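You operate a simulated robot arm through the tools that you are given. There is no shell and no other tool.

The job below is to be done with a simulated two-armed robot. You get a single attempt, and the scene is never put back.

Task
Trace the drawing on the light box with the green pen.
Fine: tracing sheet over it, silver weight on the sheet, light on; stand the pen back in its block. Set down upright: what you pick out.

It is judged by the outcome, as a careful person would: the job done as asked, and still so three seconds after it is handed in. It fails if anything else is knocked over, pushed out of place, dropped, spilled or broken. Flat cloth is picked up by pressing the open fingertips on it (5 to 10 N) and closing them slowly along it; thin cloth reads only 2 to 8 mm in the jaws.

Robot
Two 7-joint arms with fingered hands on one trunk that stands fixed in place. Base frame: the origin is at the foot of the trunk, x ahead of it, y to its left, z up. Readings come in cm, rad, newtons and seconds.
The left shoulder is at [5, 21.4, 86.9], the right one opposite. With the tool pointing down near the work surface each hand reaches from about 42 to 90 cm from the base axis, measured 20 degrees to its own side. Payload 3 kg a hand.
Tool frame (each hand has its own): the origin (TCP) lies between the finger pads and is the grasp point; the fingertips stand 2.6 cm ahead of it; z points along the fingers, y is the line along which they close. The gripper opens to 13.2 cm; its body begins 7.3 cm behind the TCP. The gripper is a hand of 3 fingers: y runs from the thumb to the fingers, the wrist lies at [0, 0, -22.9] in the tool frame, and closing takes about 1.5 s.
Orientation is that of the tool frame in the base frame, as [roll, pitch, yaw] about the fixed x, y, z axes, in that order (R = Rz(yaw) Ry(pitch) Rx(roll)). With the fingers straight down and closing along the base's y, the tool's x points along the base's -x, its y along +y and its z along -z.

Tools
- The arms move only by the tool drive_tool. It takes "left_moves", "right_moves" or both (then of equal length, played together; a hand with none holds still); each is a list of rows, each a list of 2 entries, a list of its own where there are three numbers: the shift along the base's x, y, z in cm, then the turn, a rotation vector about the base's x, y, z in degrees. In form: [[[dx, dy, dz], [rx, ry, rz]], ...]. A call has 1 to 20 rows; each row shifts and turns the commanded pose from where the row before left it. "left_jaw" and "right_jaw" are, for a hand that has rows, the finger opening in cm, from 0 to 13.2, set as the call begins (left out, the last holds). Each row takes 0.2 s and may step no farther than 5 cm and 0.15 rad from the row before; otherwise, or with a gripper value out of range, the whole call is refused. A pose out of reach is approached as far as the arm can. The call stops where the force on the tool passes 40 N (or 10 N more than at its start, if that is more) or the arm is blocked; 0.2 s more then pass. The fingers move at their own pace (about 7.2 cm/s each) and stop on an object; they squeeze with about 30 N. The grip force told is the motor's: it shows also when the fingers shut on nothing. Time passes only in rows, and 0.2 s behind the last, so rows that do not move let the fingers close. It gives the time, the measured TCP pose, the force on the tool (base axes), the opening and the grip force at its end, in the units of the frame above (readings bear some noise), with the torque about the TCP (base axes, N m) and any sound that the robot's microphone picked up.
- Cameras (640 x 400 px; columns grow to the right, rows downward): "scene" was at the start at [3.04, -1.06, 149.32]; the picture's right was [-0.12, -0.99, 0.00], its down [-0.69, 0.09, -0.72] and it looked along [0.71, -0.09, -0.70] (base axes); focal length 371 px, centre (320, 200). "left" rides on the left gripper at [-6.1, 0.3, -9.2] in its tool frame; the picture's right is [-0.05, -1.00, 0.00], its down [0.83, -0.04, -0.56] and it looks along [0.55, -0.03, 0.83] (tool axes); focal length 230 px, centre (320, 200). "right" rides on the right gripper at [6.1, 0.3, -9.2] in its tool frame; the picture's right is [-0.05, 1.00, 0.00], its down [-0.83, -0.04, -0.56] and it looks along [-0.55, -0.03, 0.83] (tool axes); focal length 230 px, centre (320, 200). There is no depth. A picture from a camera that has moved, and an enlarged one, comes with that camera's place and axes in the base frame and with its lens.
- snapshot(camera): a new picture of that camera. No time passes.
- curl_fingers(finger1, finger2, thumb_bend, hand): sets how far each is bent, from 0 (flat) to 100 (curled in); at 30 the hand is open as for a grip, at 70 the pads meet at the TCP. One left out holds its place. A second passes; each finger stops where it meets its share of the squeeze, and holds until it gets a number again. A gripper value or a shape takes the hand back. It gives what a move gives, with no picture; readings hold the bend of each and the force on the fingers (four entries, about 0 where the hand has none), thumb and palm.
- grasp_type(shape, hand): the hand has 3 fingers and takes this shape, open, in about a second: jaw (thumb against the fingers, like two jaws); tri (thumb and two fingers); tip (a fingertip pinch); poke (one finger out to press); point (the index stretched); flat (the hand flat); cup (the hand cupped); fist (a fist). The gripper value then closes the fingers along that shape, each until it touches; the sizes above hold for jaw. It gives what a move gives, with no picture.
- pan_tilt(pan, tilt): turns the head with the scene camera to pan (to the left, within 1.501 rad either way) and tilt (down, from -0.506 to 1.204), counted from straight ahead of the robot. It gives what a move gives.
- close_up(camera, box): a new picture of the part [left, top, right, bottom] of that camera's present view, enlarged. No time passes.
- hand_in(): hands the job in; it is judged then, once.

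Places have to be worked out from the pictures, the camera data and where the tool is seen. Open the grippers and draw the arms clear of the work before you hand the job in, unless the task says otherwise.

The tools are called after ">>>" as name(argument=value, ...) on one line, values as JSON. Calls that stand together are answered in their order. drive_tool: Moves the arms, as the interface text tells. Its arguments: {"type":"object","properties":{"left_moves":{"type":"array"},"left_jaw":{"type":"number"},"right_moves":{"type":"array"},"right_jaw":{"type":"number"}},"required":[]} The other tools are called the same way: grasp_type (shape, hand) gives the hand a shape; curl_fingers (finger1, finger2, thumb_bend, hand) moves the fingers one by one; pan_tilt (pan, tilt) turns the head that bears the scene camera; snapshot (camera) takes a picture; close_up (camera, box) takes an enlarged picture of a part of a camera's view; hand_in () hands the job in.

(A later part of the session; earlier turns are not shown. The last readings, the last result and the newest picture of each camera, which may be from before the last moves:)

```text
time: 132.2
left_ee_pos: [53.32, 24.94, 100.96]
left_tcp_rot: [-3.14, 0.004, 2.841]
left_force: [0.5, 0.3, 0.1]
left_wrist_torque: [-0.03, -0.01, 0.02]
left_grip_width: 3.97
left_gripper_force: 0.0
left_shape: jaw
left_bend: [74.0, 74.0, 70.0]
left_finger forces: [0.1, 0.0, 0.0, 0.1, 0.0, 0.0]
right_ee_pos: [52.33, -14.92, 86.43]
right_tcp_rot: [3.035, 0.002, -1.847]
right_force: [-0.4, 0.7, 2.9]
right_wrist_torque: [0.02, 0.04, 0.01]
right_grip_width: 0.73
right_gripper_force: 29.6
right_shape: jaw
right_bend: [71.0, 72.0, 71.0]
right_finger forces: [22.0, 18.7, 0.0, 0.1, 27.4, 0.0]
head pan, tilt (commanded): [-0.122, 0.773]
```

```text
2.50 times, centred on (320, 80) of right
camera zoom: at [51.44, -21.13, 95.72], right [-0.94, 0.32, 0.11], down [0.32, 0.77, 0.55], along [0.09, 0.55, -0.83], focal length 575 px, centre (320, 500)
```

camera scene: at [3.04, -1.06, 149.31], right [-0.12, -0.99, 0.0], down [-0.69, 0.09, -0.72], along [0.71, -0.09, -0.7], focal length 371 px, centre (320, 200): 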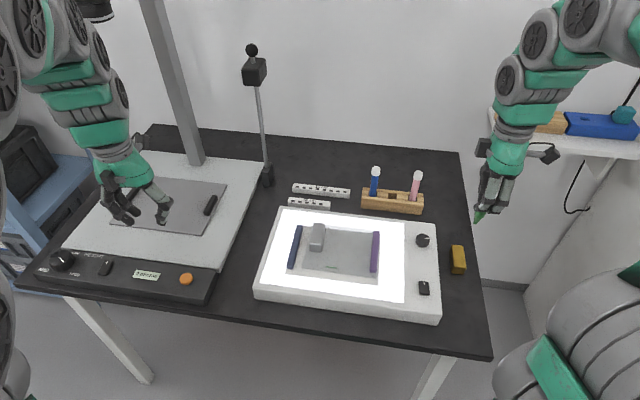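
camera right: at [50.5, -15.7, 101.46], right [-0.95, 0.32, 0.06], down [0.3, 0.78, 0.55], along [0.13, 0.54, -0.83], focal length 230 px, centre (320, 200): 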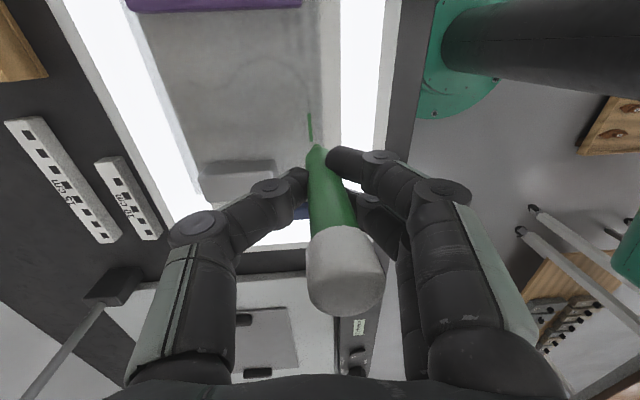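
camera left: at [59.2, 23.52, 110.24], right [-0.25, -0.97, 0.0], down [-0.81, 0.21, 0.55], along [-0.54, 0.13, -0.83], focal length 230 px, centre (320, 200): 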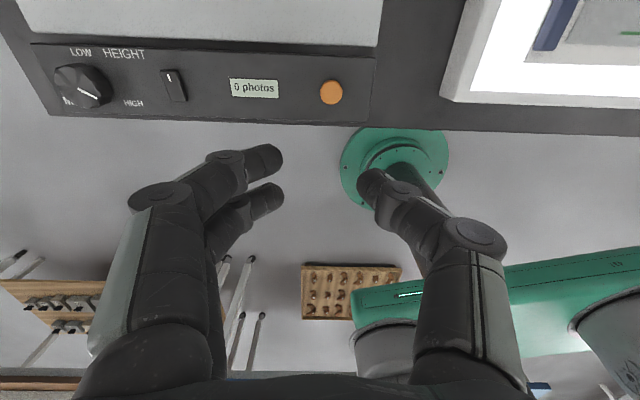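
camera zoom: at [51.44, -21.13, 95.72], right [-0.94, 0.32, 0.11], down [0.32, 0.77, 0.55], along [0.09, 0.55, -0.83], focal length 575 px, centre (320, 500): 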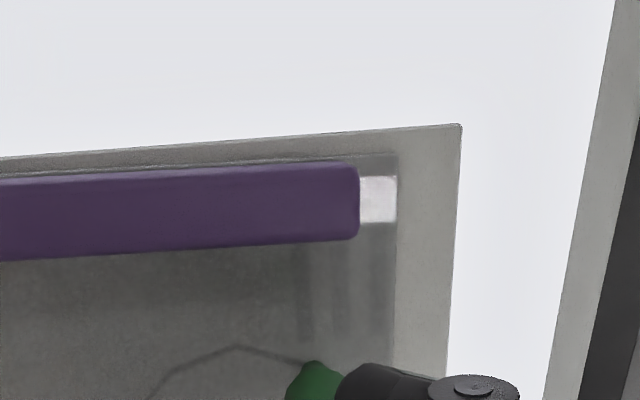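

At P2 with 2.9 N. Now toward P3.

>>> drive_tool(right_moves=[[[0.21, -0.16, 0.0], [0, 0, 0]], [[0.21, -0.16, 0.0], [0, 0, 0]], [[0.21, -0.16, 0.0], [0, 0, 0]]])

>>> close_up(camera="scene", box=[320, 235, 370, 280])

```text
time: 133.0
left_ee_pos: [53.32, 25.04, 100.96]
left_tcp_rot: [-3.139, 0.003, 2.842]
left_force: [0.9, -0.5, 0.1]
left_wrist_torque: [0.0, -0.04, 0.0]
left_grip_width: 3.97
left_gripper_force: 0.0
left_shape: jaw
left_bend: [74.0, 74.0, 70.0]
left_finger forces: [0.1, 0.0, 0.0, 0.0, 0.0, 0.0]
right_ee_pos: [52.96, -15.45, 86.44]
right_tcp_rot: [3.034, 0.002, -1.848]
right_force: [0.2, 0.2, -1.0]
right_wrist_torque: [-0.01, 0.01, 0.0]
right_grip_width: 0.74
right_gripper_force: 30.2
right_shape: jaw
right_bend: [71.0, 72.0, 71.0]
right_finger forces: [21.8, 17.8, 0.0, 0.1, 27.3, 0.1]
head pan, tilt (commanded): [-0.122, 0.773]
```

```text
8.89 times, centred on (345, 258) of scene
camera zoom: at [3.04, -1.06, 149.31], right [-0.12, -0.99, 0.0], down [-0.69, 0.09, -0.72], along [0.71, -0.09, -0.7], focal length 3300 px, centre (98, -311)
```

zoom: 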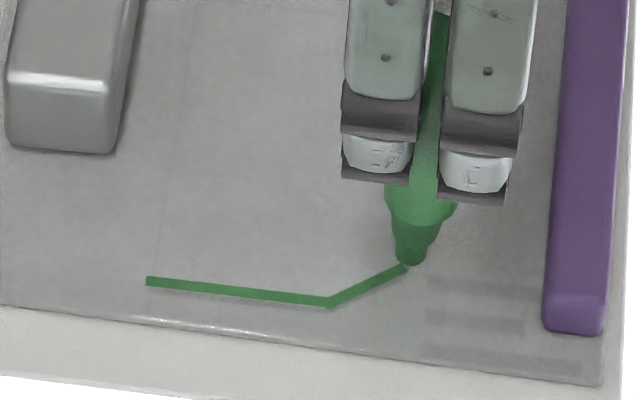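

Contact was lost again; ink ends at P2. I step back to P2, press to about 4 N and redo it with a slight downward feed.

>>> drive_tool(right_moves=[[[-0.25, 0.19, 0.05], [0, 0, 0]], [[-0.3, 0.23, 0], [0, 0, 0]], [[0, 0, -0.09], [0, 0, 0]], [[0, 0, 0], [0, 0, 0]]])

```text
time: 134.0
left_ee_pos: [53.28, 25.03, 100.82]
left_tcp_rot: [-3.139, 0.003, 2.842]
left_force: [-1.2, 0.1, -0.1]
left_wrist_torque: [0.0, 0.0, 0.0]
left_grip_width: 4.0
left_gripper_force: 0.2
left_shape: jaw
left_bend: [74.0, 74.0, 70.0]
left_finger forces: [0.0, 0.1, 0.1, 0.0, 0.1, 0.0]
right_ee_pos: [52.42, -15.07, 86.56]
right_tcp_rot: [3.035, 0.002, -1.848]
right_force: [-1.5, 0.5, 1.5]
right_wrist_torque: [0.02, 0.05, 0.01]
right_grip_width: 0.75
right_gripper_force: 29.5
right_shape: jaw
right_bend: [71.0, 72.0, 71.0]
right_finger forces: [21.9, 18.0, 0.0, 0.1, 27.4, 0.0]
head pan, tilt (commanded): [-0.122, 0.773]
```

1.5 N. I press 0.03 cm more and draw toward P3 with downward feed.

>>> drive_tool(right_moves=[[[0, 0, -0.03], [0, 0, 0]], [[0.21, -0.16, -0.01], [0, 0, 0]], [[0.21, -0.16, -0.01], [0, 0, 0]]])

>>> close_up(camera="scene", box=[320, 235, 370, 280])

```text
time: 134.8
left_ee_pos: [53.36, 25.13, 100.95]
left_tcp_rot: [-3.14, 0.003, 2.842]
left_force: [-0.1, -0.5, -0.2]
left_wrist_torque: [0.0, 0.0, 0.02]
left_grip_width: 3.96
left_gripper_force: 0.0
left_shape: jaw
left_bend: [74.0, 74.0, 70.0]
left_finger forces: [0.0, 0.1, 0.1, 0.0, 0.0, 0.1]
right_ee_pos: [52.85, -15.28, 86.32]
right_tcp_rot: [3.034, 0.003, -1.846]
right_force: [-2.4, 1.8, 12.8]
right_wrist_torque: [0.14, 0.2, 0.01]
right_grip_width: 0.74
right_gripper_force: 30.2
right_shape: jaw
right_bend: [71.0, 72.0, 71.0]
right_finger forces: [23.8, 22.5, 0.0, 0.0, 27.5, 0.0]
head pan, tilt (commanded): [-0.122, 0.773]
```

```text
8.89 times, centred on (345, 258) of scene
camera zoom: at [3.02, -1.05, 149.31], right [-0.12, -0.99, 0.0], down [-0.69, 0.09, -0.72], along [0.71, -0.09, -0.7], focal length 3300 px, centre (98, -311)
```

zoom: 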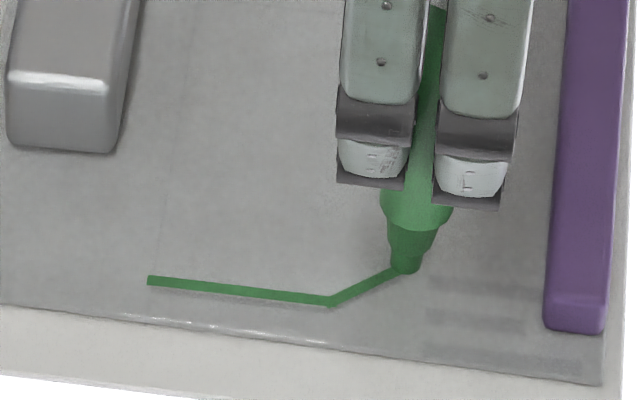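

12.8 N is too much; I lift 0.07 cm and go on more lightly.

>>> drive_tool(right_moves=[[[0, 0, 0.07], [0, 0, 0]], [[0, 0, 0], [0, 0, 0]]])

>>> drive_tool(right_moves=[[[0.21, -0.16, 0.0], [0, 0, 0]], [[0, 0, 0], [0, 0, 0]]])

>>> close_up(camera="scene", box=[320, 235, 370, 280])

```text
time: 135.4
left_ee_pos: [53.3, 24.94, 100.93]
left_tcp_rot: [-3.14, 0.002, 2.842]
left_force: [-0.2, 0.6, 0.1]
left_wrist_torque: [0.04, 0.03, -0.02]
left_grip_width: 3.98
left_gripper_force: 0.1
left_shape: jaw
left_bend: [74.0, 74.0, 70.0]
left_finger forces: [0.1, 0.0, 0.0, 0.1, 0.0, 0.0]
right_ee_pos: [52.83, -15.33, 86.41]
right_tcp_rot: [3.034, 0.001, -1.846]
right_force: [-0.9, 0.8, 1.6]
right_wrist_torque: [0.02, 0.06, -0.01]
right_grip_width: 0.72
right_gripper_force: 30.5
right_shape: jaw
right_bend: [71.0, 72.0, 71.0]
right_finger forces: [22.7, 18.7, 0.1, 0.1, 27.1, 0.0]
head pan, tilt (commanded): [-0.122, 0.773]
```

```text
time: 136.0
left_ee_pos: [53.24, 25.0, 100.79]
left_tcp_rot: [-3.139, 0.003, 2.843]
left_force: [0.1, 0.1, 0.1]
left_wrist_torque: [0.01, -0.02, -0.02]
left_grip_width: 3.98
left_gripper_force: 0.0
left_shape: jaw
left_bend: [74.0, 74.0, 70.0]
left_finger forces: [0.0, 0.0, 0.0, 0.0, 0.0, 0.0]
right_ee_pos: [53.0, -15.44, 86.3]
right_tcp_rot: [3.034, 0.003, -1.846]
right_force: [-1.3, -0.2, 2.8]
right_wrist_torque: [0.07, 0.06, 0.01]
right_grip_width: 0.7
right_gripper_force: 29.9
right_shape: jaw
right_bend: [71.0, 72.0, 71.0]
right_finger forces: [22.7, 19.4, 0.0, 0.0, 27.1, 0.2]
head pan, tilt (commanded): [-0.122, 0.773]
```

```text
8.89 times, centred on (345, 258) of scene
camera zoom: at [3.03, -1.06, 149.31], right [-0.12, -0.99, 0.0], down [-0.69, 0.09, -0.72], along [0.71, -0.09, -0.7], focal length 3300 px, centre (98, -311)
```

zoom: 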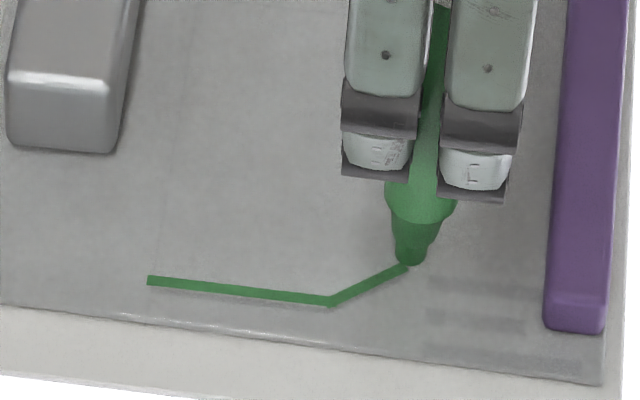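

2.8 N and following well. I continue toward P3.

>>> drive_tool(right_moves=[[[0.21, -0.145, 0.0], [0, 0, 0]], [[0.21, -0.145, 0.0], [0, 0, 0]]])

>>> close_up(camera="scene", box=[320, 235, 370, 280])

```text
time: 136.6
left_ee_pos: [53.28, 24.99, 100.82]
left_tcp_rot: [-3.141, 0.004, 2.84]
left_force: [-0.2, -0.1, 0.5]
left_wrist_torque: [0.01, 0.02, 0.0]
left_grip_width: 3.97
left_gripper_force: 0.0
left_shape: jaw
left_bend: [74.0, 74.0, 70.0]
left_finger forces: [0.0, 0.1, 0.0, 0.0, 0.1, 0.1]
right_ee_pos: [53.62, -15.68, 86.39]
right_tcp_rot: [3.035, 0.002, -1.846]
right_force: [-2.6, 2.0, 10.2]
right_wrist_torque: [0.12, 0.19, -0.01]
right_grip_width: 0.77
right_gripper_force: 29.9
right_shape: jaw
right_bend: [71.0, 72.0, 71.0]
right_finger forces: [23.9, 22.5, 0.0, 0.0, 27.2, 0.0]
head pan, tilt (commanded): [-0.122, 0.773]
```

```text
8.89 times, centred on (345, 258) of scene
camera zoom: at [3.02, -1.05, 149.31], right [-0.12, -0.99, 0.0], down [-0.69, 0.09, -0.72], along [0.71, -0.09, -0.7], focal length 3300 px, centre (98, -311)
```

zoom: 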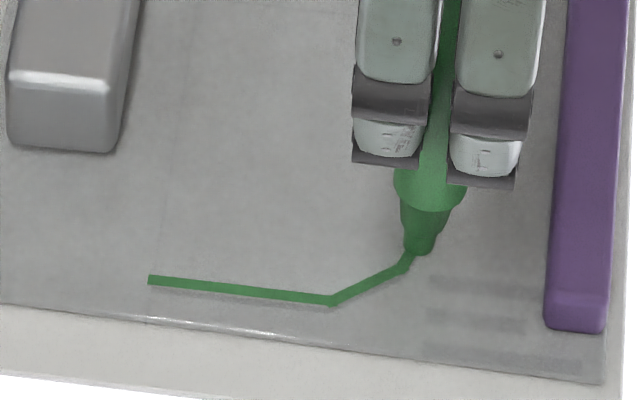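

The ink follows along. I relax the pressure and continue.

>>> drive_tool(right_moves=[[[0, 0, 0.05], [0, 0, 0]], [[0.21, -0.14, 0.005], [0, 0, 0]], [[0.21, -0.14, 0.0], [0, 0, 0]]])

>>> close_up(camera="scene", box=[320, 235, 370, 280])

```text
time: 137.4
left_ee_pos: [53.28, 25.12, 100.84]
left_tcp_rot: [-3.14, 0.003, 2.843]
left_force: [0.0, -0.5, -0.7]
left_wrist_torque: [0.02, -0.03, -0.03]
left_grip_width: 3.98
left_gripper_force: 0.0
left_shape: jaw
left_bend: [74.0, 74.0, 70.0]
left_finger forces: [0.0, 0.0, 0.1, 0.0, 0.0, 0.0]
right_ee_pos: [53.88, -15.94, 86.32]
right_tcp_rot: [3.033, 0.0, -1.846]
right_force: [-0.5, 0.3, -0.7]
right_wrist_torque: [-0.01, -0.04, 0.01]
right_grip_width: 0.74
right_gripper_force: 30.0
right_shape: jaw
right_bend: [71.0, 72.0, 71.0]
right_finger forces: [22.3, 18.3, 0.0, 0.1, 27.4, 0.0]
head pan, tilt (commanded): [-0.122, 0.773]
```

```text
8.89 times, centred on (345, 258) of scene
camera zoom: at [3.04, -1.06, 149.31], right [-0.12, -0.99, 0.0], down [-0.69, 0.09, -0.72], along [0.71, -0.09, -0.7], focal length 3300 px, centre (98, -311)
```

zoom: 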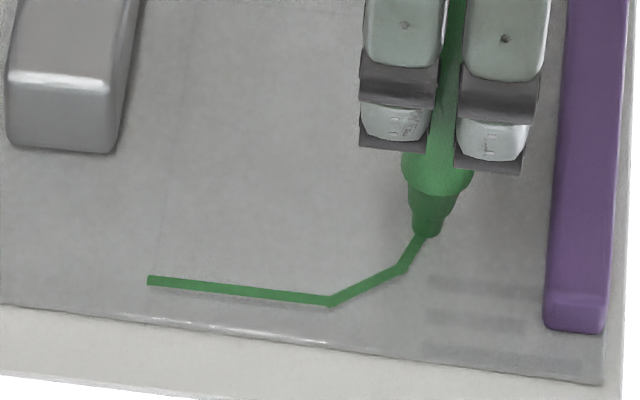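

The ink reaches further up. I press lightly and finish to P3.

>>> drive_tool(right_moves=[[[0, 0, -0.03], [0, 0, 0]], [[0.17, -0.11, 0.0], [0, 0, 0]], [[0.15, -0.1, 0.0], [0, 0, 0]]])

>>> close_up(camera="scene", box=[320, 225, 370, 270])

```text
time: 138.2
left_ee_pos: [53.25, 24.96, 100.94]
left_tcp_rot: [-3.139, 0.003, 2.841]
left_force: [-0.2, 0.0, -0.9]
left_wrist_torque: [0.01, -0.03, 0.0]
left_grip_width: 4.01
left_gripper_force: 0.0
left_shape: jaw
left_bend: [74.0, 74.0, 70.0]
left_finger forces: [0.0, 0.0, 0.1, 0.0, 0.0, 0.1]
right_ee_pos: [54.2, -16.29, 86.42]
right_tcp_rot: [3.035, 0.003, -1.847]
right_force: [0.1, -0.1, -0.9]
right_wrist_torque: [-0.01, 0.02, -0.02]
right_grip_width: 0.74
right_gripper_force: 30.1
right_shape: jaw
right_bend: [71.0, 72.0, 71.0]
right_finger forces: [22.4, 18.4, 0.1, 0.0, 27.4, 0.1]
head pan, tilt (commanded): [-0.122, 0.773]
```

```text
8.89 times, centred on (345, 248) of scene
camera zoom: at [3.04, -1.06, 149.31], right [-0.12, -0.99, 0.0], down [-0.69, 0.09, -0.72], along [0.71, -0.09, -0.7], focal length 3300 px, centre (98, -222)
```

zoom: 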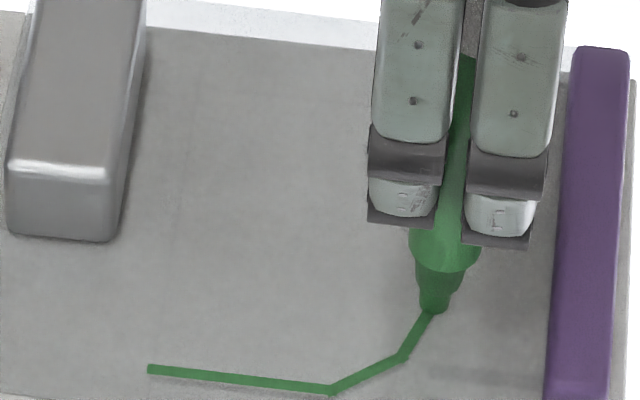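

At P3, just off the surface. I touch down again here before drawing toward P4.

>>> drive_tool(right_moves=[[[0, 0, -0.03], [0, 0, 0]], [[0, 0, 0], [0, 0, 0]]])

>>> drive_tool(right_moves=[[[0, 0, -0.025], [0, 0, 0]], [[0, 0, 0], [0, 0, 0]]])

```text
time: 138.8
left_ee_pos: [53.16, 25.02, 100.94]
left_tcp_rot: [-3.139, 0.003, 2.842]
left_force: [-0.3, 0.1, -1.1]
left_wrist_torque: [0.05, 0.01, -0.02]
left_grip_width: 4.01
left_gripper_force: 0.1
left_shape: jaw
left_bend: [74.0, 74.0, 70.0]
left_finger forces: [0.0, 0.0, 0.0, 0.1, 0.0, 0.0]
right_ee_pos: [54.29, -16.09, 86.59]
right_tcp_rot: [3.035, 0.003, -1.847]
right_force: [1.0, -0.7, -0.2]
right_wrist_torque: [0.02, 0.01, -0.02]
right_grip_width: 0.74
right_gripper_force: 29.8
right_shape: jaw
right_bend: [71.0, 72.0, 71.0]
right_finger forces: [22.4, 18.3, 0.0, 0.0, 27.5, 0.0]
head pan, tilt (commanded): [-0.122, 0.773]
```

```text
time: 139.4
left_ee_pos: [53.35, 25.0, 100.86]
left_tcp_rot: [-3.139, 0.004, 2.842]
left_force: [0.2, -0.6, -0.3]
left_wrist_torque: [-0.01, -0.01, 0.0]
left_grip_width: 3.97
left_gripper_force: 0.1
left_shape: jaw
left_bend: [74.0, 74.0, 70.0]
left_finger forces: [0.0, 0.0, 0.1, 0.0, 0.0, 0.1]
right_ee_pos: [54.23, -16.17, 86.44]
right_tcp_rot: [3.035, 0.001, -1.846]
right_force: [0.1, 1.0, 0.0]
right_wrist_torque: [0.02, -0.05, 0.02]
right_grip_width: 0.73
right_gripper_force: 30.0
right_shape: jaw
right_bend: [71.0, 72.0, 71.0]
right_finger forces: [22.5, 18.3, 0.0, 0.1, 27.4, 0.1]
head pan, tilt (commanded): [-0.122, 0.773]
```

Still free; I go down a bit more.

>>> drive_tool(right_moves=[[[0, 0, -0.025], [0, 0, 0]], [[0, 0, 0], [0, 0, 0]]])

>>> drive_tool(right_moves=[[[0, 0, -0.025], [0, 0, 0]], [[0, 0, 0], [0, 0, 0]]])

```text
time: 140.0
left_ee_pos: [53.31, 24.97, 100.85]
left_tcp_rot: [-3.141, 0.005, 2.842]
left_force: [0.1, 0.0, -0.6]
left_wrist_torque: [0.03, 0.01, 0.03]
left_grip_width: 3.98
left_gripper_force: 0.1
left_shape: jaw
left_bend: [74.0, 74.0, 70.0]
left_finger forces: [0.0, 0.0, 0.0, 0.0, 0.0, 0.0]
right_ee_pos: [54.1, -16.31, 86.45]
right_tcp_rot: [3.037, 0.002, -1.846]
right_force: [-0.1, 0.6, 5.6]
right_wrist_torque: [0.02, 0.02, 0.0]
right_grip_width: 0.75
right_gripper_force: 29.8
right_shape: jaw
right_bend: [71.0, 72.0, 71.0]
right_finger forces: [22.6, 18.9, 0.1, 0.0, 28.0, 0.0]
head pan, tilt (commanded): [-0.122, 0.773]
```

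```text
time: 140.6
left_ee_pos: [53.21, 25.03, 100.89]
left_tcp_rot: [-3.139, 0.004, 2.841]
left_force: [0.5, 0.1, 0.1]
left_wrist_torque: [0.0, 0.0, 0.01]
left_grip_width: 3.98
left_gripper_force: 0.2
left_shape: jaw
left_bend: [74.0, 74.0, 70.0]
left_finger forces: [0.0, 0.0, 0.0, 0.1, 0.1, 0.0]
right_ee_pos: [54.23, -16.32, 86.38]
right_tcp_rot: [3.034, 0.002, -1.845]
right_force: [-1.6, -0.1, 15.5]
right_wrist_torque: [0.04, 0.08, 0.02]
right_grip_width: 0.76
right_gripper_force: 29.8
right_shape: jaw
right_bend: [71.0, 72.0, 71.0]
right_finger forces: [23.8, 20.6, 0.0, 0.1, 29.7, 0.0]
head pan, tilt (commanded): [-0.122, 0.773]
```

15.5 N is too much; I raise 0.1 cm and look.

>>> drive_tool(right_moves=[[[0, 0, 0.1], [0, 0, 0]], [[0, 0, 0], [0, 0, 0]]])

>>> close_up(camera="scene", box=[320, 225, 370, 270])

```text
time: 141.2
left_ee_pos: [53.23, 24.92, 100.9]
left_tcp_rot: [-3.139, 0.004, 2.841]
left_force: [-0.6, -0.3, -0.2]
left_wrist_torque: [-0.01, -0.04, 0.03]
left_grip_width: 3.98
left_gripper_force: 0.1
left_shape: jaw
left_bend: [74.0, 74.0, 70.0]
left_finger forces: [0.0, 0.0, 0.0, 0.1, 0.0, 0.0]
right_ee_pos: [54.08, -16.35, 86.4]
right_tcp_rot: [3.035, 0.001, -1.847]
right_force: [-0.7, -0.1, -1.2]
right_wrist_torque: [0.03, 0.01, 0.02]
right_grip_width: 0.76
right_gripper_force: 30.0
right_shape: jaw
right_bend: [71.0, 72.0, 71.0]
right_finger forces: [22.7, 18.8, 0.1, 0.0, 28.1, 0.1]
head pan, tilt (commanded): [-0.122, 0.773]
```

```text
8.89 times, centred on (345, 248) of scene
camera zoom: at [3.04, -1.06, 149.31], right [-0.12, -0.99, 0.0], down [-0.69, 0.09, -0.72], along [0.71, -0.09, -0.7], focal length 3300 px, centre (98, -222)
```

zoom: 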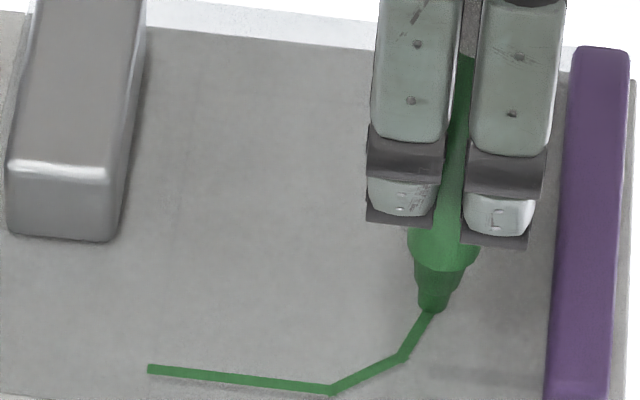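

Off by a hair now. I touch down 0.045 cm and draw toward P4.

>>> drive_tool(right_moves=[[[0, 0, -0.05], [0, 0, 0]], [[0.24, 0.0, 0.0], [0, 0, 0]], [[0.24, 0.0, 0.0], [0, 0, 0]]])

>>> close_up(camera="scene", box=[320, 225, 370, 270])

```text
time: 142.0
left_ee_pos: [53.21, 24.96, 100.9]
left_tcp_rot: [-3.139, 0.004, 2.841]
left_force: [-0.1, -0.1, 0.9]
left_wrist_torque: [0.0, 0.02, 0.01]
left_grip_width: 4.0
left_gripper_force: 0.0
left_shape: jaw
left_bend: [74.0, 74.0, 70.0]
left_finger forces: [0.0, 0.0, 0.0, 0.0, 0.0, 0.0]
right_ee_pos: [54.74, -16.42, 86.32]
right_tcp_rot: [3.034, 0.002, -1.848]
right_force: [-2.9, 1.0, 7.7]
right_wrist_torque: [0.01, 0.19, 0.01]
right_grip_width: 0.74
right_gripper_force: 29.7
right_shape: jaw
right_bend: [71.0, 72.0, 71.0]
right_finger forces: [23.9, 19.9, 0.0, 0.0, 27.7, 0.1]
head pan, tilt (commanded): [-0.122, 0.773]
```

```text
8.89 times, centred on (345, 248) of scene
camera zoom: at [3.03, -1.06, 149.31], right [-0.12, -0.99, 0.0], down [-0.69, 0.09, -0.72], along [0.71, -0.09, -0.7], focal length 3300 px, centre (98, -222)
```

zoom: 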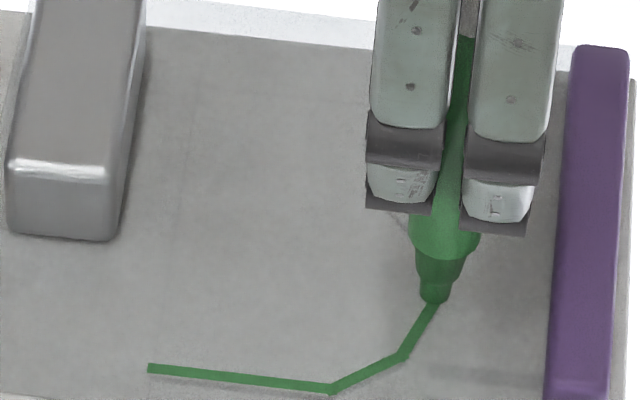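

7.7 N with some drag; I ease up and continue toward P4.

>>> drive_tool(right_moves=[[[0, 0, 0.035], [0, 0, 0]], [[0.25, 0.0, 0.003], [0, 0, 0]], [[0.25, 0.0, 0.0], [0, 0, 0]]])

>>> close_up(camera="scene", box=[320, 225, 370, 270])

```text
time: 142.8
left_ee_pos: [53.21, 24.84, 100.89]
left_tcp_rot: [-3.141, 0.005, 2.841]
left_force: [0.8, -1.1, 0.6]
left_wrist_torque: [0.02, 0.03, 0.0]
left_grip_width: 3.95
left_gripper_force: 0.0
left_shape: jaw
left_bend: [74.0, 74.0, 70.0]
left_finger forces: [0.0, 0.0, 0.0, 0.0, 0.0, 0.0]
right_ee_pos: [55.29, -16.26, 86.37]
right_tcp_rot: [3.036, 0.002, -1.848]
right_force: [0.7, -0.6, -0.5]
right_wrist_torque: [0.0, 0.01, 0.01]
right_grip_width: 0.72
right_gripper_force: 30.2
right_shape: jaw
right_bend: [71.0, 72.0, 71.0]
right_finger forces: [23.1, 19.2, 0.0, 0.0, 28.0, 0.0]
head pan, tilt (commanded): [-0.122, 0.773]
```

```text
8.89 times, centred on (345, 248) of scene
camera zoom: at [3.04, -1.06, 149.31], right [-0.12, -0.99, 0.0], down [-0.69, 0.09, -0.72], along [0.71, -0.09, -0.7], focal length 3300 px, centre (98, -222)
```

zoom: 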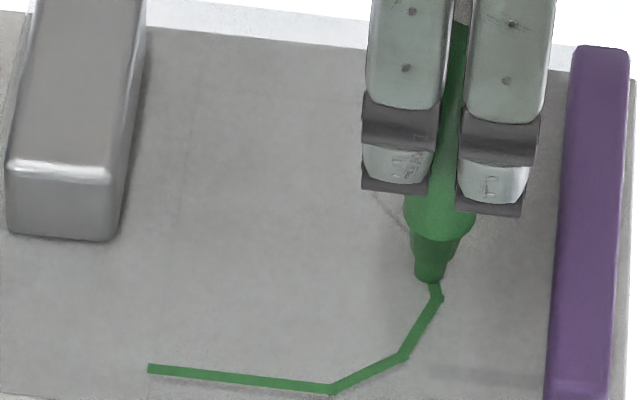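

The ink follows neatly around P3. I touch again and continue to P4.

>>> drive_tool(right_moves=[[[0, 0, -0.03], [0, 0, 0]], [[0.25, 0.0, 0.0], [0, 0, 0]], [[0.25, 0.0, 0.0], [0, 0, 0]]])

>>> close_up(camera="scene", box=[320, 225, 370, 270])

```text
time: 143.6
left_ee_pos: [53.28, 24.91, 100.94]
left_tcp_rot: [-3.14, 0.004, 2.841]
left_force: [-0.1, 0.3, 0.6]
left_wrist_torque: [0.01, 0.04, -0.03]
left_grip_width: 3.99
left_gripper_force: 0.1
left_shape: jaw
left_bend: [74.0, 74.0, 70.0]
left_finger forces: [0.1, 0.0, 0.0, 0.0, 0.0, 0.0]
right_ee_pos: [55.78, -16.22, 86.47]
right_tcp_rot: [3.034, 0.0, -1.846]
right_force: [0.9, -0.3, -0.8]
right_wrist_torque: [0.0, 0.04, 0.01]
right_grip_width: 0.76
right_gripper_force: 29.9
right_shape: jaw
right_bend: [71.0, 72.0, 71.0]
right_finger forces: [23.1, 19.0, 0.0, 0.1, 27.9, 0.0]
head pan, tilt (commanded): [-0.122, 0.773]
```

```text
8.89 times, centred on (345, 248) of scene
camera zoom: at [3.04, -1.06, 149.31], right [-0.12, -0.99, 0.0], down [-0.69, 0.09, -0.72], along [0.71, -0.09, -0.7], focal length 3300 px, centre (98, -222)
```

zoom: 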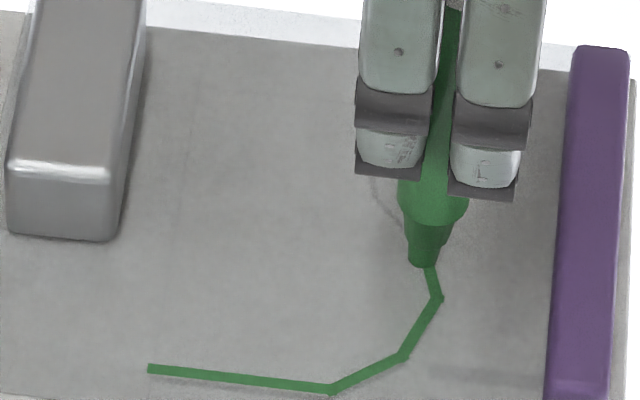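

Good. I press a little more and finish to P4.

>>> drive_tool(right_moves=[[[0, 0, -0.045], [0, 0, 0]], [[0.22, -0.02, 0.0], [0, 0, 0]], [[0.22, -0.02, 0.0], [0, 0, 0]]])

>>> close_up(camera="scene", box=[320, 225, 370, 270])

```text
time: 144.4
left_ee_pos: [53.2, 25.0, 101.01]
left_tcp_rot: [-3.139, 0.003, 2.841]
left_force: [-0.1, 0.1, 0.0]
left_wrist_torque: [0.02, 0.01, 0.03]
left_grip_width: 3.98
left_gripper_force: 0.0
left_shape: jaw
left_bend: [74.0, 74.0, 70.0]
left_finger forces: [0.0, 0.0, 0.0, 0.0, 0.0, 0.1]
right_ee_pos: [56.18, -16.34, 86.28]
right_tcp_rot: [3.034, 0.003, -1.847]
right_force: [-1.8, 2.0, 7.0]
right_wrist_torque: [-0.01, 0.2, 0.01]
right_grip_width: 0.75
right_gripper_force: 30.0
right_shape: jaw
right_bend: [71.0, 72.0, 71.0]
right_finger forces: [24.3, 19.9, 0.1, 0.1, 27.5, 0.1]
head pan, tilt (commanded): [-0.122, 0.773]
```

```text
8.89 times, centred on (345, 248) of scene
camera zoom: at [3.03, -1.06, 149.31], right [-0.12, -0.99, 0.0], down [-0.69, 0.09, -0.72], along [0.71, -0.09, -0.7], focal length 3300 px, centre (98, -222)
```

zoom: 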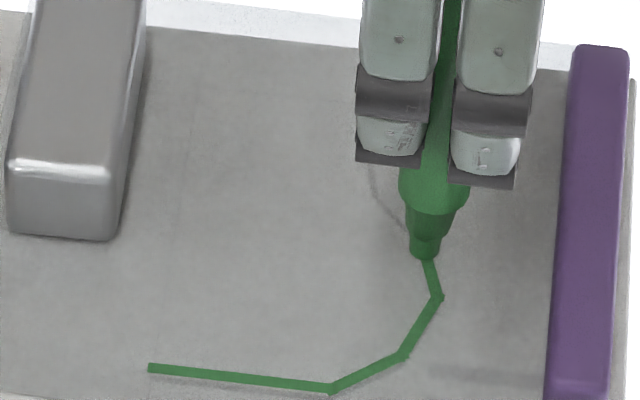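

Nearly at P4. I ease the pressure, finish the last 0.2 cm, then turn toward P5.

>>> drive_tool(right_moves=[[[0, 0, 0.03], [0, 0, 0]], [[0.2, 0.05, 0.0], [0, 0, 0]], [[0, 0, 0], [0, 0, 0]]])

>>> close_up(camera="scene", box=[320, 220, 370, 265])

>>> close_up(camera="right", box=[200, 0, 400, 180])

```text
time: 145.2
left_ee_pos: [53.26, 25.02, 100.88]
left_tcp_rot: [-3.139, 0.005, 2.842]
left_force: [0.3, -0.5, -0.8]
left_wrist_torque: [-0.03, 0.0, -0.01]
left_grip_width: 3.99
left_gripper_force: 0.1
left_shape: jaw
left_bend: [74.0, 74.0, 70.0]
left_finger forces: [0.0, 0.0, 0.1, 0.1, 0.0, 0.0]
right_ee_pos: [56.45, -16.32, 86.54]
right_tcp_rot: [3.035, 0.002, -1.847]
right_force: [-0.8, -0.2, 3.7]
right_wrist_torque: [-0.04, 0.09, -0.02]
right_grip_width: 0.73
right_gripper_force: 29.5
right_shape: jaw
right_bend: [71.0, 72.0, 71.0]
right_finger forces: [23.7, 18.6, 0.0, 0.0, 27.9, 0.0]
head pan, tilt (commanded): [-0.122, 0.773]
```

```text
8.89 times, centred on (345, 242) of scene
camera zoom: at [3.03, -1.06, 149.31], right [-0.12, -0.99, 0.0], down [-0.69, 0.09, -0.72], along [0.71, -0.09, -0.7], focal length 3300 px, centre (98, -178)
```

zoom: 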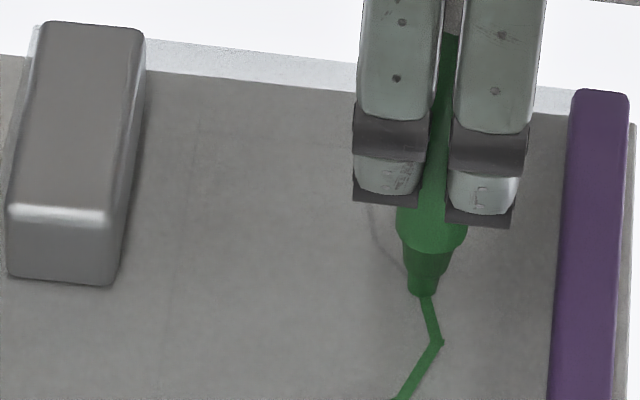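

```text
2.22 times, centred on (300, 90) of right
camera zoom: at [55.36, -22.49, 95.68], right [-0.94, 0.32, 0.11], down [0.32, 0.77, 0.55], along [0.09, 0.55, -0.83], focal length 511 px, centre (364, 444)
```

zoom: 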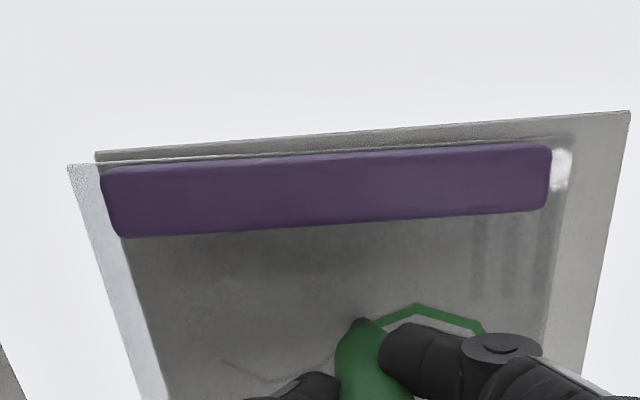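

At P4 with 3.7 N. Now toward P5.

>>> drive_tool(right_moves=[[[0.22, 0.125, 0.0], [0, 0, 0]], [[0.22, 0.125, 0.0], [0, 0, 0]]])

>>> close_up(camera="scene", box=[320, 220, 370, 265])

```text
time: 145.8
left_ee_pos: [53.39, 25.02, 101.01]
left_tcp_rot: [-3.139, 0.003, 2.84]
left_force: [-0.6, 0.7, 0.9]
left_wrist_torque: [0.01, -0.01, -0.01]
left_grip_width: 3.98
left_gripper_force: 0.1
left_shape: jaw
left_bend: [74.0, 74.0, 70.0]
left_finger forces: [0.0, 0.1, 0.1, 0.0, 0.0, 0.1]
right_ee_pos: [56.82, -15.92, 86.45]
right_tcp_rot: [3.036, 0.001, -1.847]
right_force: [-1.6, -1.9, 5.8]
right_wrist_torque: [-0.11, 0.12, -0.03]
right_grip_width: 0.74
right_gripper_force: 29.6
right_shape: jaw
right_bend: [71.0, 72.0, 71.0]
right_finger forces: [24.3, 18.3, 0.0, 0.1, 27.8, 0.0]
head pan, tilt (commanded): [-0.122, 0.773]
```

```text
8.89 times, centred on (345, 242) of scene
camera zoom: at [3.03, -1.06, 149.31], right [-0.12, -0.99, 0.0], down [-0.69, 0.09, -0.72], along [0.71, -0.09, -0.7], focal length 3300 px, centre (98, -178)
```

zoom: 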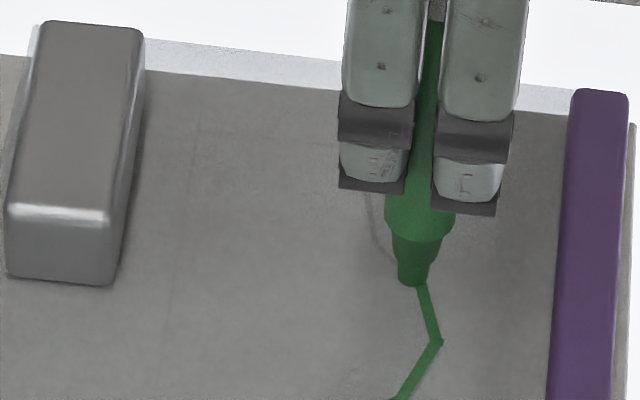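

5.8 N, on track. I continue toward P5.

>>> drive_tool(right_moves=[[[0.22, 0.125, 0.01], [0, 0, 0]], [[0.22, 0.125, 0.005], [0, 0, 0]]])

>>> close_up(camera="scene", box=[320, 220, 370, 265])

```text
time: 146.4
left_ee_pos: [53.25, 25.03, 100.93]
left_tcp_rot: [-3.139, 0.003, 2.842]
left_force: [-0.2, -0.2, 0.3]
left_wrist_torque: [0.0, 0.02, 0.0]
left_grip_width: 3.96
left_gripper_force: 0.0
left_shape: jaw
left_bend: [74.0, 74.0, 70.0]
left_finger forces: [0.0, 0.0, 0.1, 0.0, 0.0, 0.0]
right_ee_pos: [57.18, -15.79, 86.43]
right_tcp_rot: [3.036, 0.003, -1.846]
right_force: [-1.3, -0.5, 5.1]
right_wrist_torque: [-0.06, 0.13, 0.02]
right_grip_width: 0.78
right_gripper_force: 30.1
right_shape: jaw
right_bend: [71.0, 72.0, 71.0]
right_finger forces: [24.8, 18.8, 0.0, 0.0, 27.8, 0.0]
head pan, tilt (commanded): [-0.122, 0.773]
```

```text
8.89 times, centred on (345, 242) of scene
camera zoom: at [3.03, -1.06, 149.31], right [-0.12, -0.99, 0.0], down [-0.69, 0.09, -0.72], along [0.71, -0.09, -0.7], focal length 3300 px, centre (98, -178)
```

zoom: 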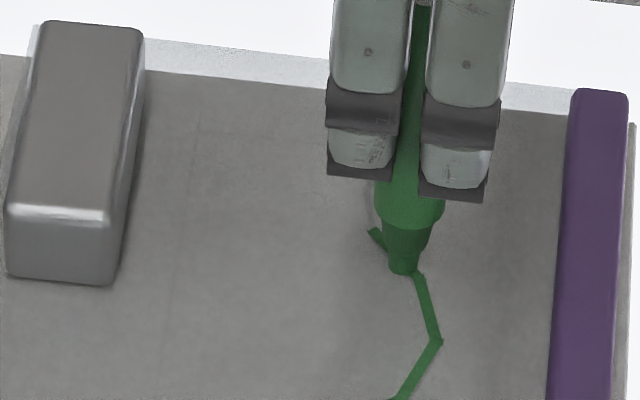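

The ink already shows along the whole P4–P5 edge. The tip is slightly right of the line, so I steer a bit more to the left for the rest.

>>> drive_tool(right_moves=[[[0.19, 0.2, 0.01], [0, 0, 0]], [[0.19, 0.2, 0.005], [0, 0, 0]]])

>>> close_up(camera="scene", box=[320, 220, 370, 265])

```text
time: 147.0
left_ee_pos: [53.27, 25.04, 100.91]
left_tcp_rot: [-3.141, 0.004, 2.841]
left_force: [0.9, 0.0, -0.3]
left_wrist_torque: [0.01, 0.0, -0.01]
left_grip_width: 4.0
left_gripper_force: 0.0
left_shape: jaw
left_bend: [74.0, 74.0, 70.0]
left_finger forces: [0.0, 0.0, 0.0, 0.0, 0.0, 0.0]
right_ee_pos: [57.65, -15.39, 86.38]
right_tcp_rot: [3.034, 0.002, -1.849]
right_force: [0.3, -1.0, 2.4]
right_wrist_torque: [-0.07, 0.03, -0.02]
right_grip_width: 0.76
right_gripper_force: 29.7
right_shape: jaw
right_bend: [71.0, 72.0, 71.0]
right_finger forces: [24.1, 19.3, 0.0, 0.1, 28.1, 0.0]
head pan, tilt (commanded): [-0.122, 0.773]
```

```text
8.89 times, centred on (345, 242) of scene
camera zoom: at [3.03, -1.06, 149.31], right [-0.12, -0.99, 0.0], down [-0.69, 0.09, -0.72], along [0.71, -0.09, -0.7], focal length 3300 px, centre (98, -178)
```

zoom: 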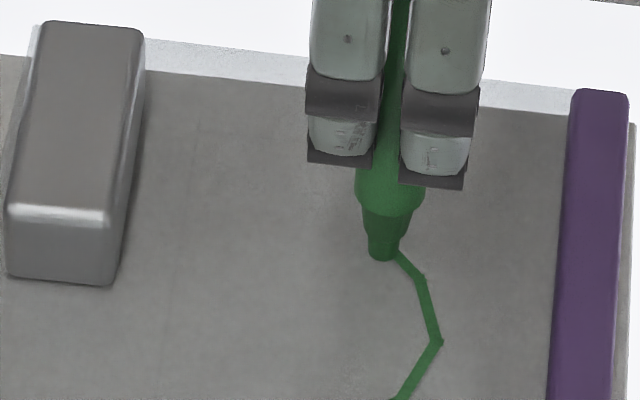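

2.4 N; just short of P5. I finish to P5 and start toward P6.

>>> drive_tool(right_moves=[[[0.14, 0.15, -0.005], [0, 0, 0]], [[0.24, -0.01, -0.005], [0, 0, 0]]])

>>> close_up(camera="scene", box=[320, 220, 370, 265])

```text
time: 147.6
left_ee_pos: [53.21, 24.98, 100.81]
left_tcp_rot: [3.141, 0.004, 2.842]
left_force: [0.2, -0.2, -0.9]
left_wrist_torque: [0.0, 0.01, 0.0]
left_grip_width: 3.98
left_gripper_force: 0.1
left_shape: jaw
left_bend: [74.0, 74.0, 70.0]
left_finger forces: [0.1, 0.1, 0.1, 0.0, 0.1, 0.0]
right_ee_pos: [58.02, -15.25, 86.35]
right_tcp_rot: [3.036, 0.002, -1.847]
right_force: [0.2, -0.4, 1.4]
right_wrist_torque: [-0.02, 0.01, -0.01]
right_grip_width: 0.78
right_gripper_force: 29.5
right_shape: jaw
right_bend: [71.0, 72.0, 71.0]
right_finger forces: [23.9, 20.2, 0.0, 0.0, 27.8, 0.1]
head pan, tilt (commanded): [-0.122, 0.773]
```

```text
8.89 times, centred on (345, 242) of scene
camera zoom: at [3.03, -1.06, 149.31], right [-0.12, -0.99, 0.0], down [-0.69, 0.09, -0.72], along [0.71, -0.09, -0.7], focal length 3300 px, centre (98, -178)
```

zoom: 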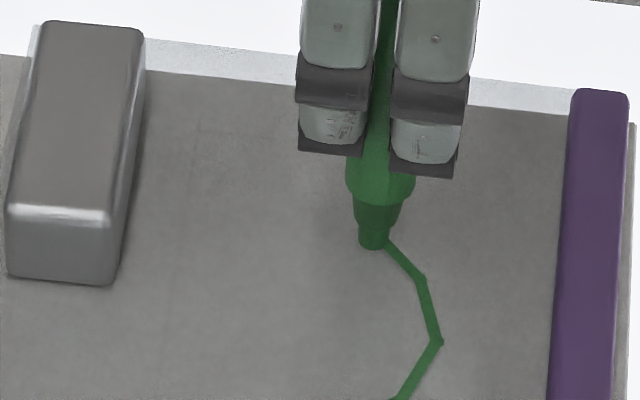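

On the line at 1.4 N. I continue toward P6 with a slight downward feed.

>>> drive_tool(right_moves=[[[0.25, -0.01, -0.015], [0, 0, 0]], [[0.25, -0.01, -0.005], [0, 0, 0]]])

>>> close_up(camera="scene", box=[320, 215, 370, 260])

```text
time: 148.2
left_ee_pos: [53.31, 24.99, 100.84]
left_tcp_rot: [-3.14, 0.002, 2.842]
left_force: [-0.2, 0.2, -0.2]
left_wrist_torque: [0.02, 0.01, 0.0]
left_grip_width: 4.0
left_gripper_force: 0.0
left_shape: jaw
left_bend: [74.0, 74.0, 70.0]
left_finger forces: [0.1, 0.1, 0.1, 0.0, 0.0, 0.1]
right_ee_pos: [58.61, -15.28, 86.31]
right_tcp_rot: [3.036, 0.003, -1.845]
right_force: [-0.7, -0.6, 2.5]
right_wrist_torque: [0.01, -0.01, 0.02]
right_grip_width: 0.75
right_gripper_force: 29.9
right_shape: jaw
right_bend: [71.0, 72.0, 71.0]
right_finger forces: [23.9, 20.4, 0.1, 0.1, 27.9, 0.1]
head pan, tilt (commanded): [-0.122, 0.773]
```

```text
8.89 times, centred on (345, 238) of scene
camera zoom: at [3.03, -1.06, 149.31], right [-0.12, -0.99, 0.0], down [-0.69, 0.09, -0.72], along [0.71, -0.09, -0.7], focal length 3300 px, centre (98, -133)
```

zoom: 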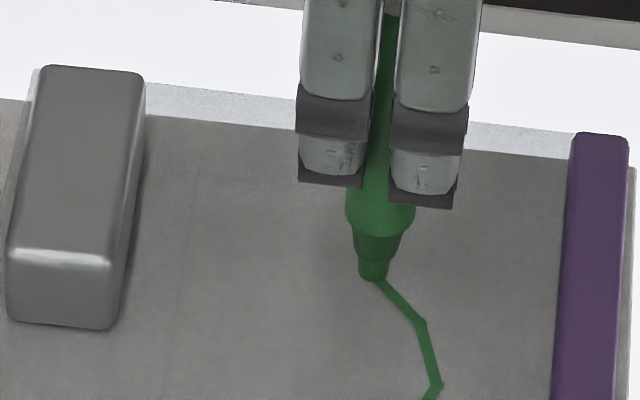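

2.5 N and on the line. I continue toward P6.

>>> drive_tool(right_moves=[[[0.26, -0.01, -0.005], [0, 0, 0]], [[0.26, -0.01, -0.005], [0, 0, 0]]])

>>> close_up(camera="scene", box=[320, 215, 370, 260])

```text
time: 148.8
left_ee_pos: [53.18, 24.9, 100.93]
left_tcp_rot: [-3.14, 0.003, 2.841]
left_force: [1.1, 0.2, 0.4]
left_wrist_torque: [-0.01, 0.04, 0.01]
left_grip_width: 3.96
left_gripper_force: 0.1
left_shape: jaw
left_bend: [74.0, 74.0, 70.0]
left_finger forces: [0.0, 0.0, 0.1, 0.0, 0.1, 0.0]
right_ee_pos: [58.98, -15.38, 86.36]
right_tcp_rot: [3.034, 0.002, -1.847]
right_force: [-0.1, -0.6, 0.0]
right_wrist_torque: [0.02, 0.01, 0.0]
right_grip_width: 0.76
right_gripper_force: 30.0
right_shape: jaw
right_bend: [71.0, 72.0, 71.0]
right_finger forces: [23.9, 20.2, 0.0, 0.0, 27.6, 0.1]
head pan, tilt (commanded): [-0.122, 0.773]
```

```text
8.89 times, centred on (345, 238) of scene
camera zoom: at [3.04, -1.06, 149.31], right [-0.12, -0.99, 0.0], down [-0.69, 0.09, -0.72], along [0.71, -0.09, -0.7], focal length 3300 px, centre (98, -133)
```

zoom: 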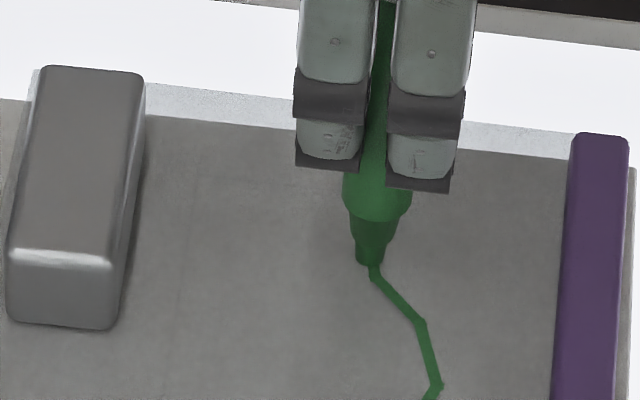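

Ink turned at P5. Force is fading, so I press 0.03 cm and continue to P6.

>>> drive_tool(right_moves=[[[0, 0, -0.03], [0, 0, 0]], [[0.24, -0.01, -0.005], [0, 0, 0]], [[0.24, -0.01, 0], [0, 0, 0]]])

>>> close_up(camera="scene", box=[320, 215, 370, 260])

```text
time: 149.6
left_ee_pos: [53.18, 24.98, 100.94]
left_tcp_rot: [-3.141, 0.005, 2.842]
left_force: [-0.5, -0.5, 0.0]
left_wrist_torque: [0.0, 0.0, -0.07]
left_grip_width: 3.98
left_gripper_force: 0.1
left_shape: jaw
left_bend: [74.0, 74.0, 70.0]
left_finger forces: [0.0, 0.0, 0.1, 0.0, 0.1, 0.0]
right_ee_pos: [59.42, -15.33, 86.37]
right_tcp_rot: [3.033, 0.001, -1.845]
right_force: [-2.2, -0.3, 7.0]
right_wrist_torque: [-0.02, 0.2, 0.0]
right_grip_width: 0.77
right_gripper_force: 30.0
right_shape: jaw
right_bend: [71.0, 72.0, 71.0]
right_finger forces: [24.7, 19.9, 0.0, 0.0, 27.5, 0.1]
head pan, tilt (commanded): [-0.122, 0.773]
```

```text
8.89 times, centred on (345, 238) of scene
camera zoom: at [3.03, -1.06, 149.31], right [-0.12, -0.99, 0.0], down [-0.69, 0.09, -0.72], along [0.71, -0.09, -0.7], focal length 3300 px, centre (98, -133)
```

zoom: 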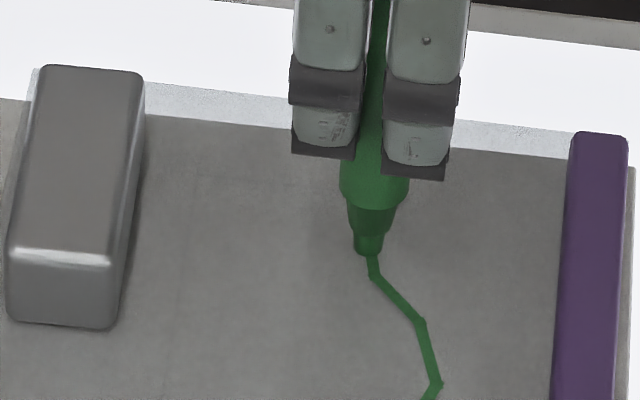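

7 N. I ease up, finish to P6 and turn toward P7.

>>> drive_tool(right_moves=[[[0.2, 0.02, 0.025], [0, 0, 0]], [[0.17, 0.02, 0.0], [0, 0, 0]]])

>>> close_up(camera="scene", box=[320, 215, 370, 260])

```text
time: 150.2
left_ee_pos: [53.22, 25.07, 100.89]
left_tcp_rot: [-3.14, 0.002, 2.841]
left_force: [0.1, -0.4, -0.4]
left_wrist_torque: [-0.02, -0.01, -0.01]
left_grip_width: 3.97
left_gripper_force: 0.1
left_shape: jaw
left_bend: [74.0, 74.0, 70.0]
left_finger forces: [0.0, 0.0, 0.0, 0.0, 0.1, 0.0]
right_ee_pos: [59.83, -15.3, 86.33]
right_tcp_rot: [3.034, 0.001, -1.848]
right_force: [-1.2, 0.9, 5.9]
right_wrist_torque: [0.03, 0.15, 0.04]
right_grip_width: 0.75
right_gripper_force: 30.1
right_shape: jaw
right_bend: [71.0, 72.0, 71.0]
right_finger forces: [24.7, 20.3, 0.1, 0.1, 27.5, 0.1]
head pan, tilt (commanded): [-0.122, 0.773]
```

```text
8.89 times, centred on (345, 238) of scene
camera zoom: at [3.03, -1.06, 149.31], right [-0.12, -0.99, 0.0], down [-0.69, 0.09, -0.72], along [0.71, -0.09, -0.7], focal length 3300 px, centre (98, -133)
```

zoom: 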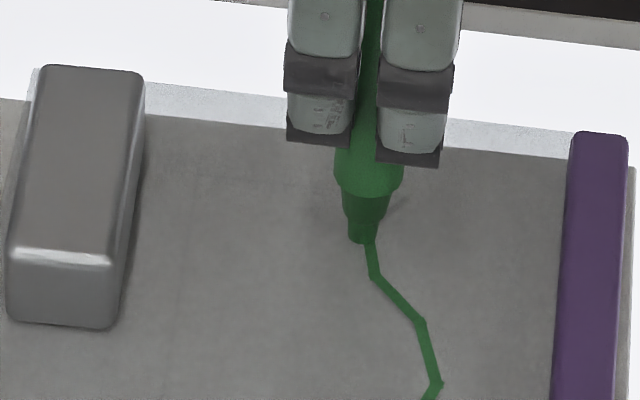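

At P6. Now the last edge toward P7.

>>> drive_tool(right_moves=[[[0.155, -0.2, 0.015], [0, 0, 0]], [[0.155, -0.2, 0.0], [0, 0, 0]]])

>>> close_up(camera="scene", box=[320, 215, 370, 260])

```text
time: 150.8
left_ee_pos: [53.26, 25.07, 100.89]
left_tcp_rot: [-3.14, 0.004, 2.842]
left_force: [0.4, 0.2, -0.7]
left_wrist_torque: [-0.02, -0.02, 0.0]
left_grip_width: 3.99
left_gripper_force: 0.1
left_shape: jaw
left_bend: [74.0, 74.0, 70.0]
left_finger forces: [0.0, 0.1, 0.0, 0.0, 0.0, 0.0]
right_ee_pos: [60.29, -15.75, 86.28]
right_tcp_rot: [3.034, 0.002, -1.846]
right_force: [-0.5, 0.3, 2.6]
right_wrist_torque: [0.05, -0.01, 0.0]
right_grip_width: 0.75
right_gripper_force: 29.9
right_shape: jaw
right_bend: [71.0, 72.0, 71.0]
right_finger forces: [24.8, 21.7, 0.1, 0.0, 27.8, 0.1]
head pan, tilt (commanded): [-0.122, 0.773]
```

```text
8.89 times, centred on (345, 238) of scene
camera zoom: at [3.03, -1.06, 149.31], right [-0.12, -0.99, 0.0], down [-0.69, 0.09, -0.72], along [0.71, -0.09, -0.7], focal length 3300 px, centre (98, -133)
```

zoom: 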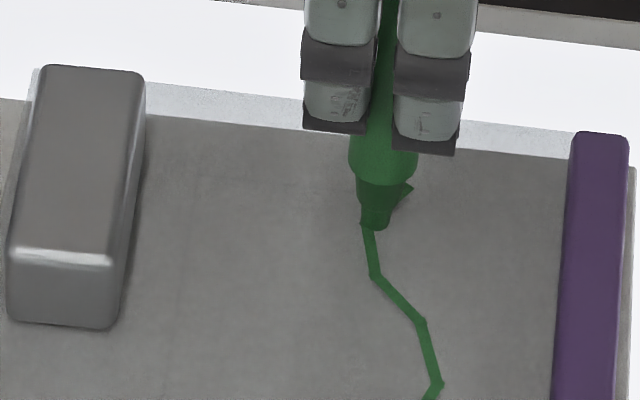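

Ink already shows to P7, but I trace the edge fully to its end.

>>> drive_tool(right_moves=[[[0.14, -0.2, 0.0], [0, 0, 0]], [[0.14, -0.2, 0.0], [0, 0, 0]]])

>>> close_up(camera="scene", box=[320, 215, 370, 260])

```text
time: 151.4
left_ee_pos: [53.25, 24.99, 101.0]
left_tcp_rot: [-3.141, 0.003, 2.843]
left_force: [-0.3, -1.0, -0.5]
left_wrist_torque: [0.0, 0.0, -0.03]
left_grip_width: 3.95
left_gripper_force: 0.0
left_shape: jaw
left_bend: [74.0, 74.0, 70.0]
left_finger forces: [0.1, 0.0, 0.0, 0.0, 0.1, 0.1]
right_ee_pos: [60.6, -16.06, 86.41]
right_tcp_rot: [3.036, 0.002, -1.845]
right_force: [0.1, 0.6, 3.5]
right_wrist_torque: [0.0, 0.03, 0.01]
right_grip_width: 0.77
right_gripper_force: 30.5
right_shape: jaw
right_bend: [71.0, 72.0, 71.0]
right_finger forces: [24.8, 21.2, 0.1, 0.0, 27.9, 0.0]
head pan, tilt (commanded): [-0.122, 0.773]
```

```text
8.89 times, centred on (345, 238) of scene
camera zoom: at [3.03, -1.06, 149.31], right [-0.12, -0.99, 0.0], down [-0.69, 0.09, -0.72], along [0.71, -0.09, -0.7], focal length 3300 px, centre (98, -133)
```

zoom: 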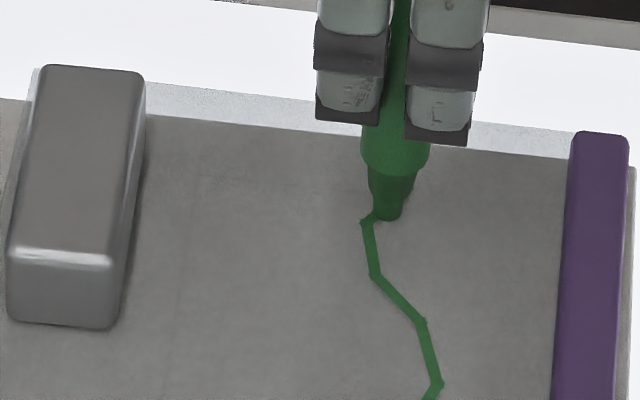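

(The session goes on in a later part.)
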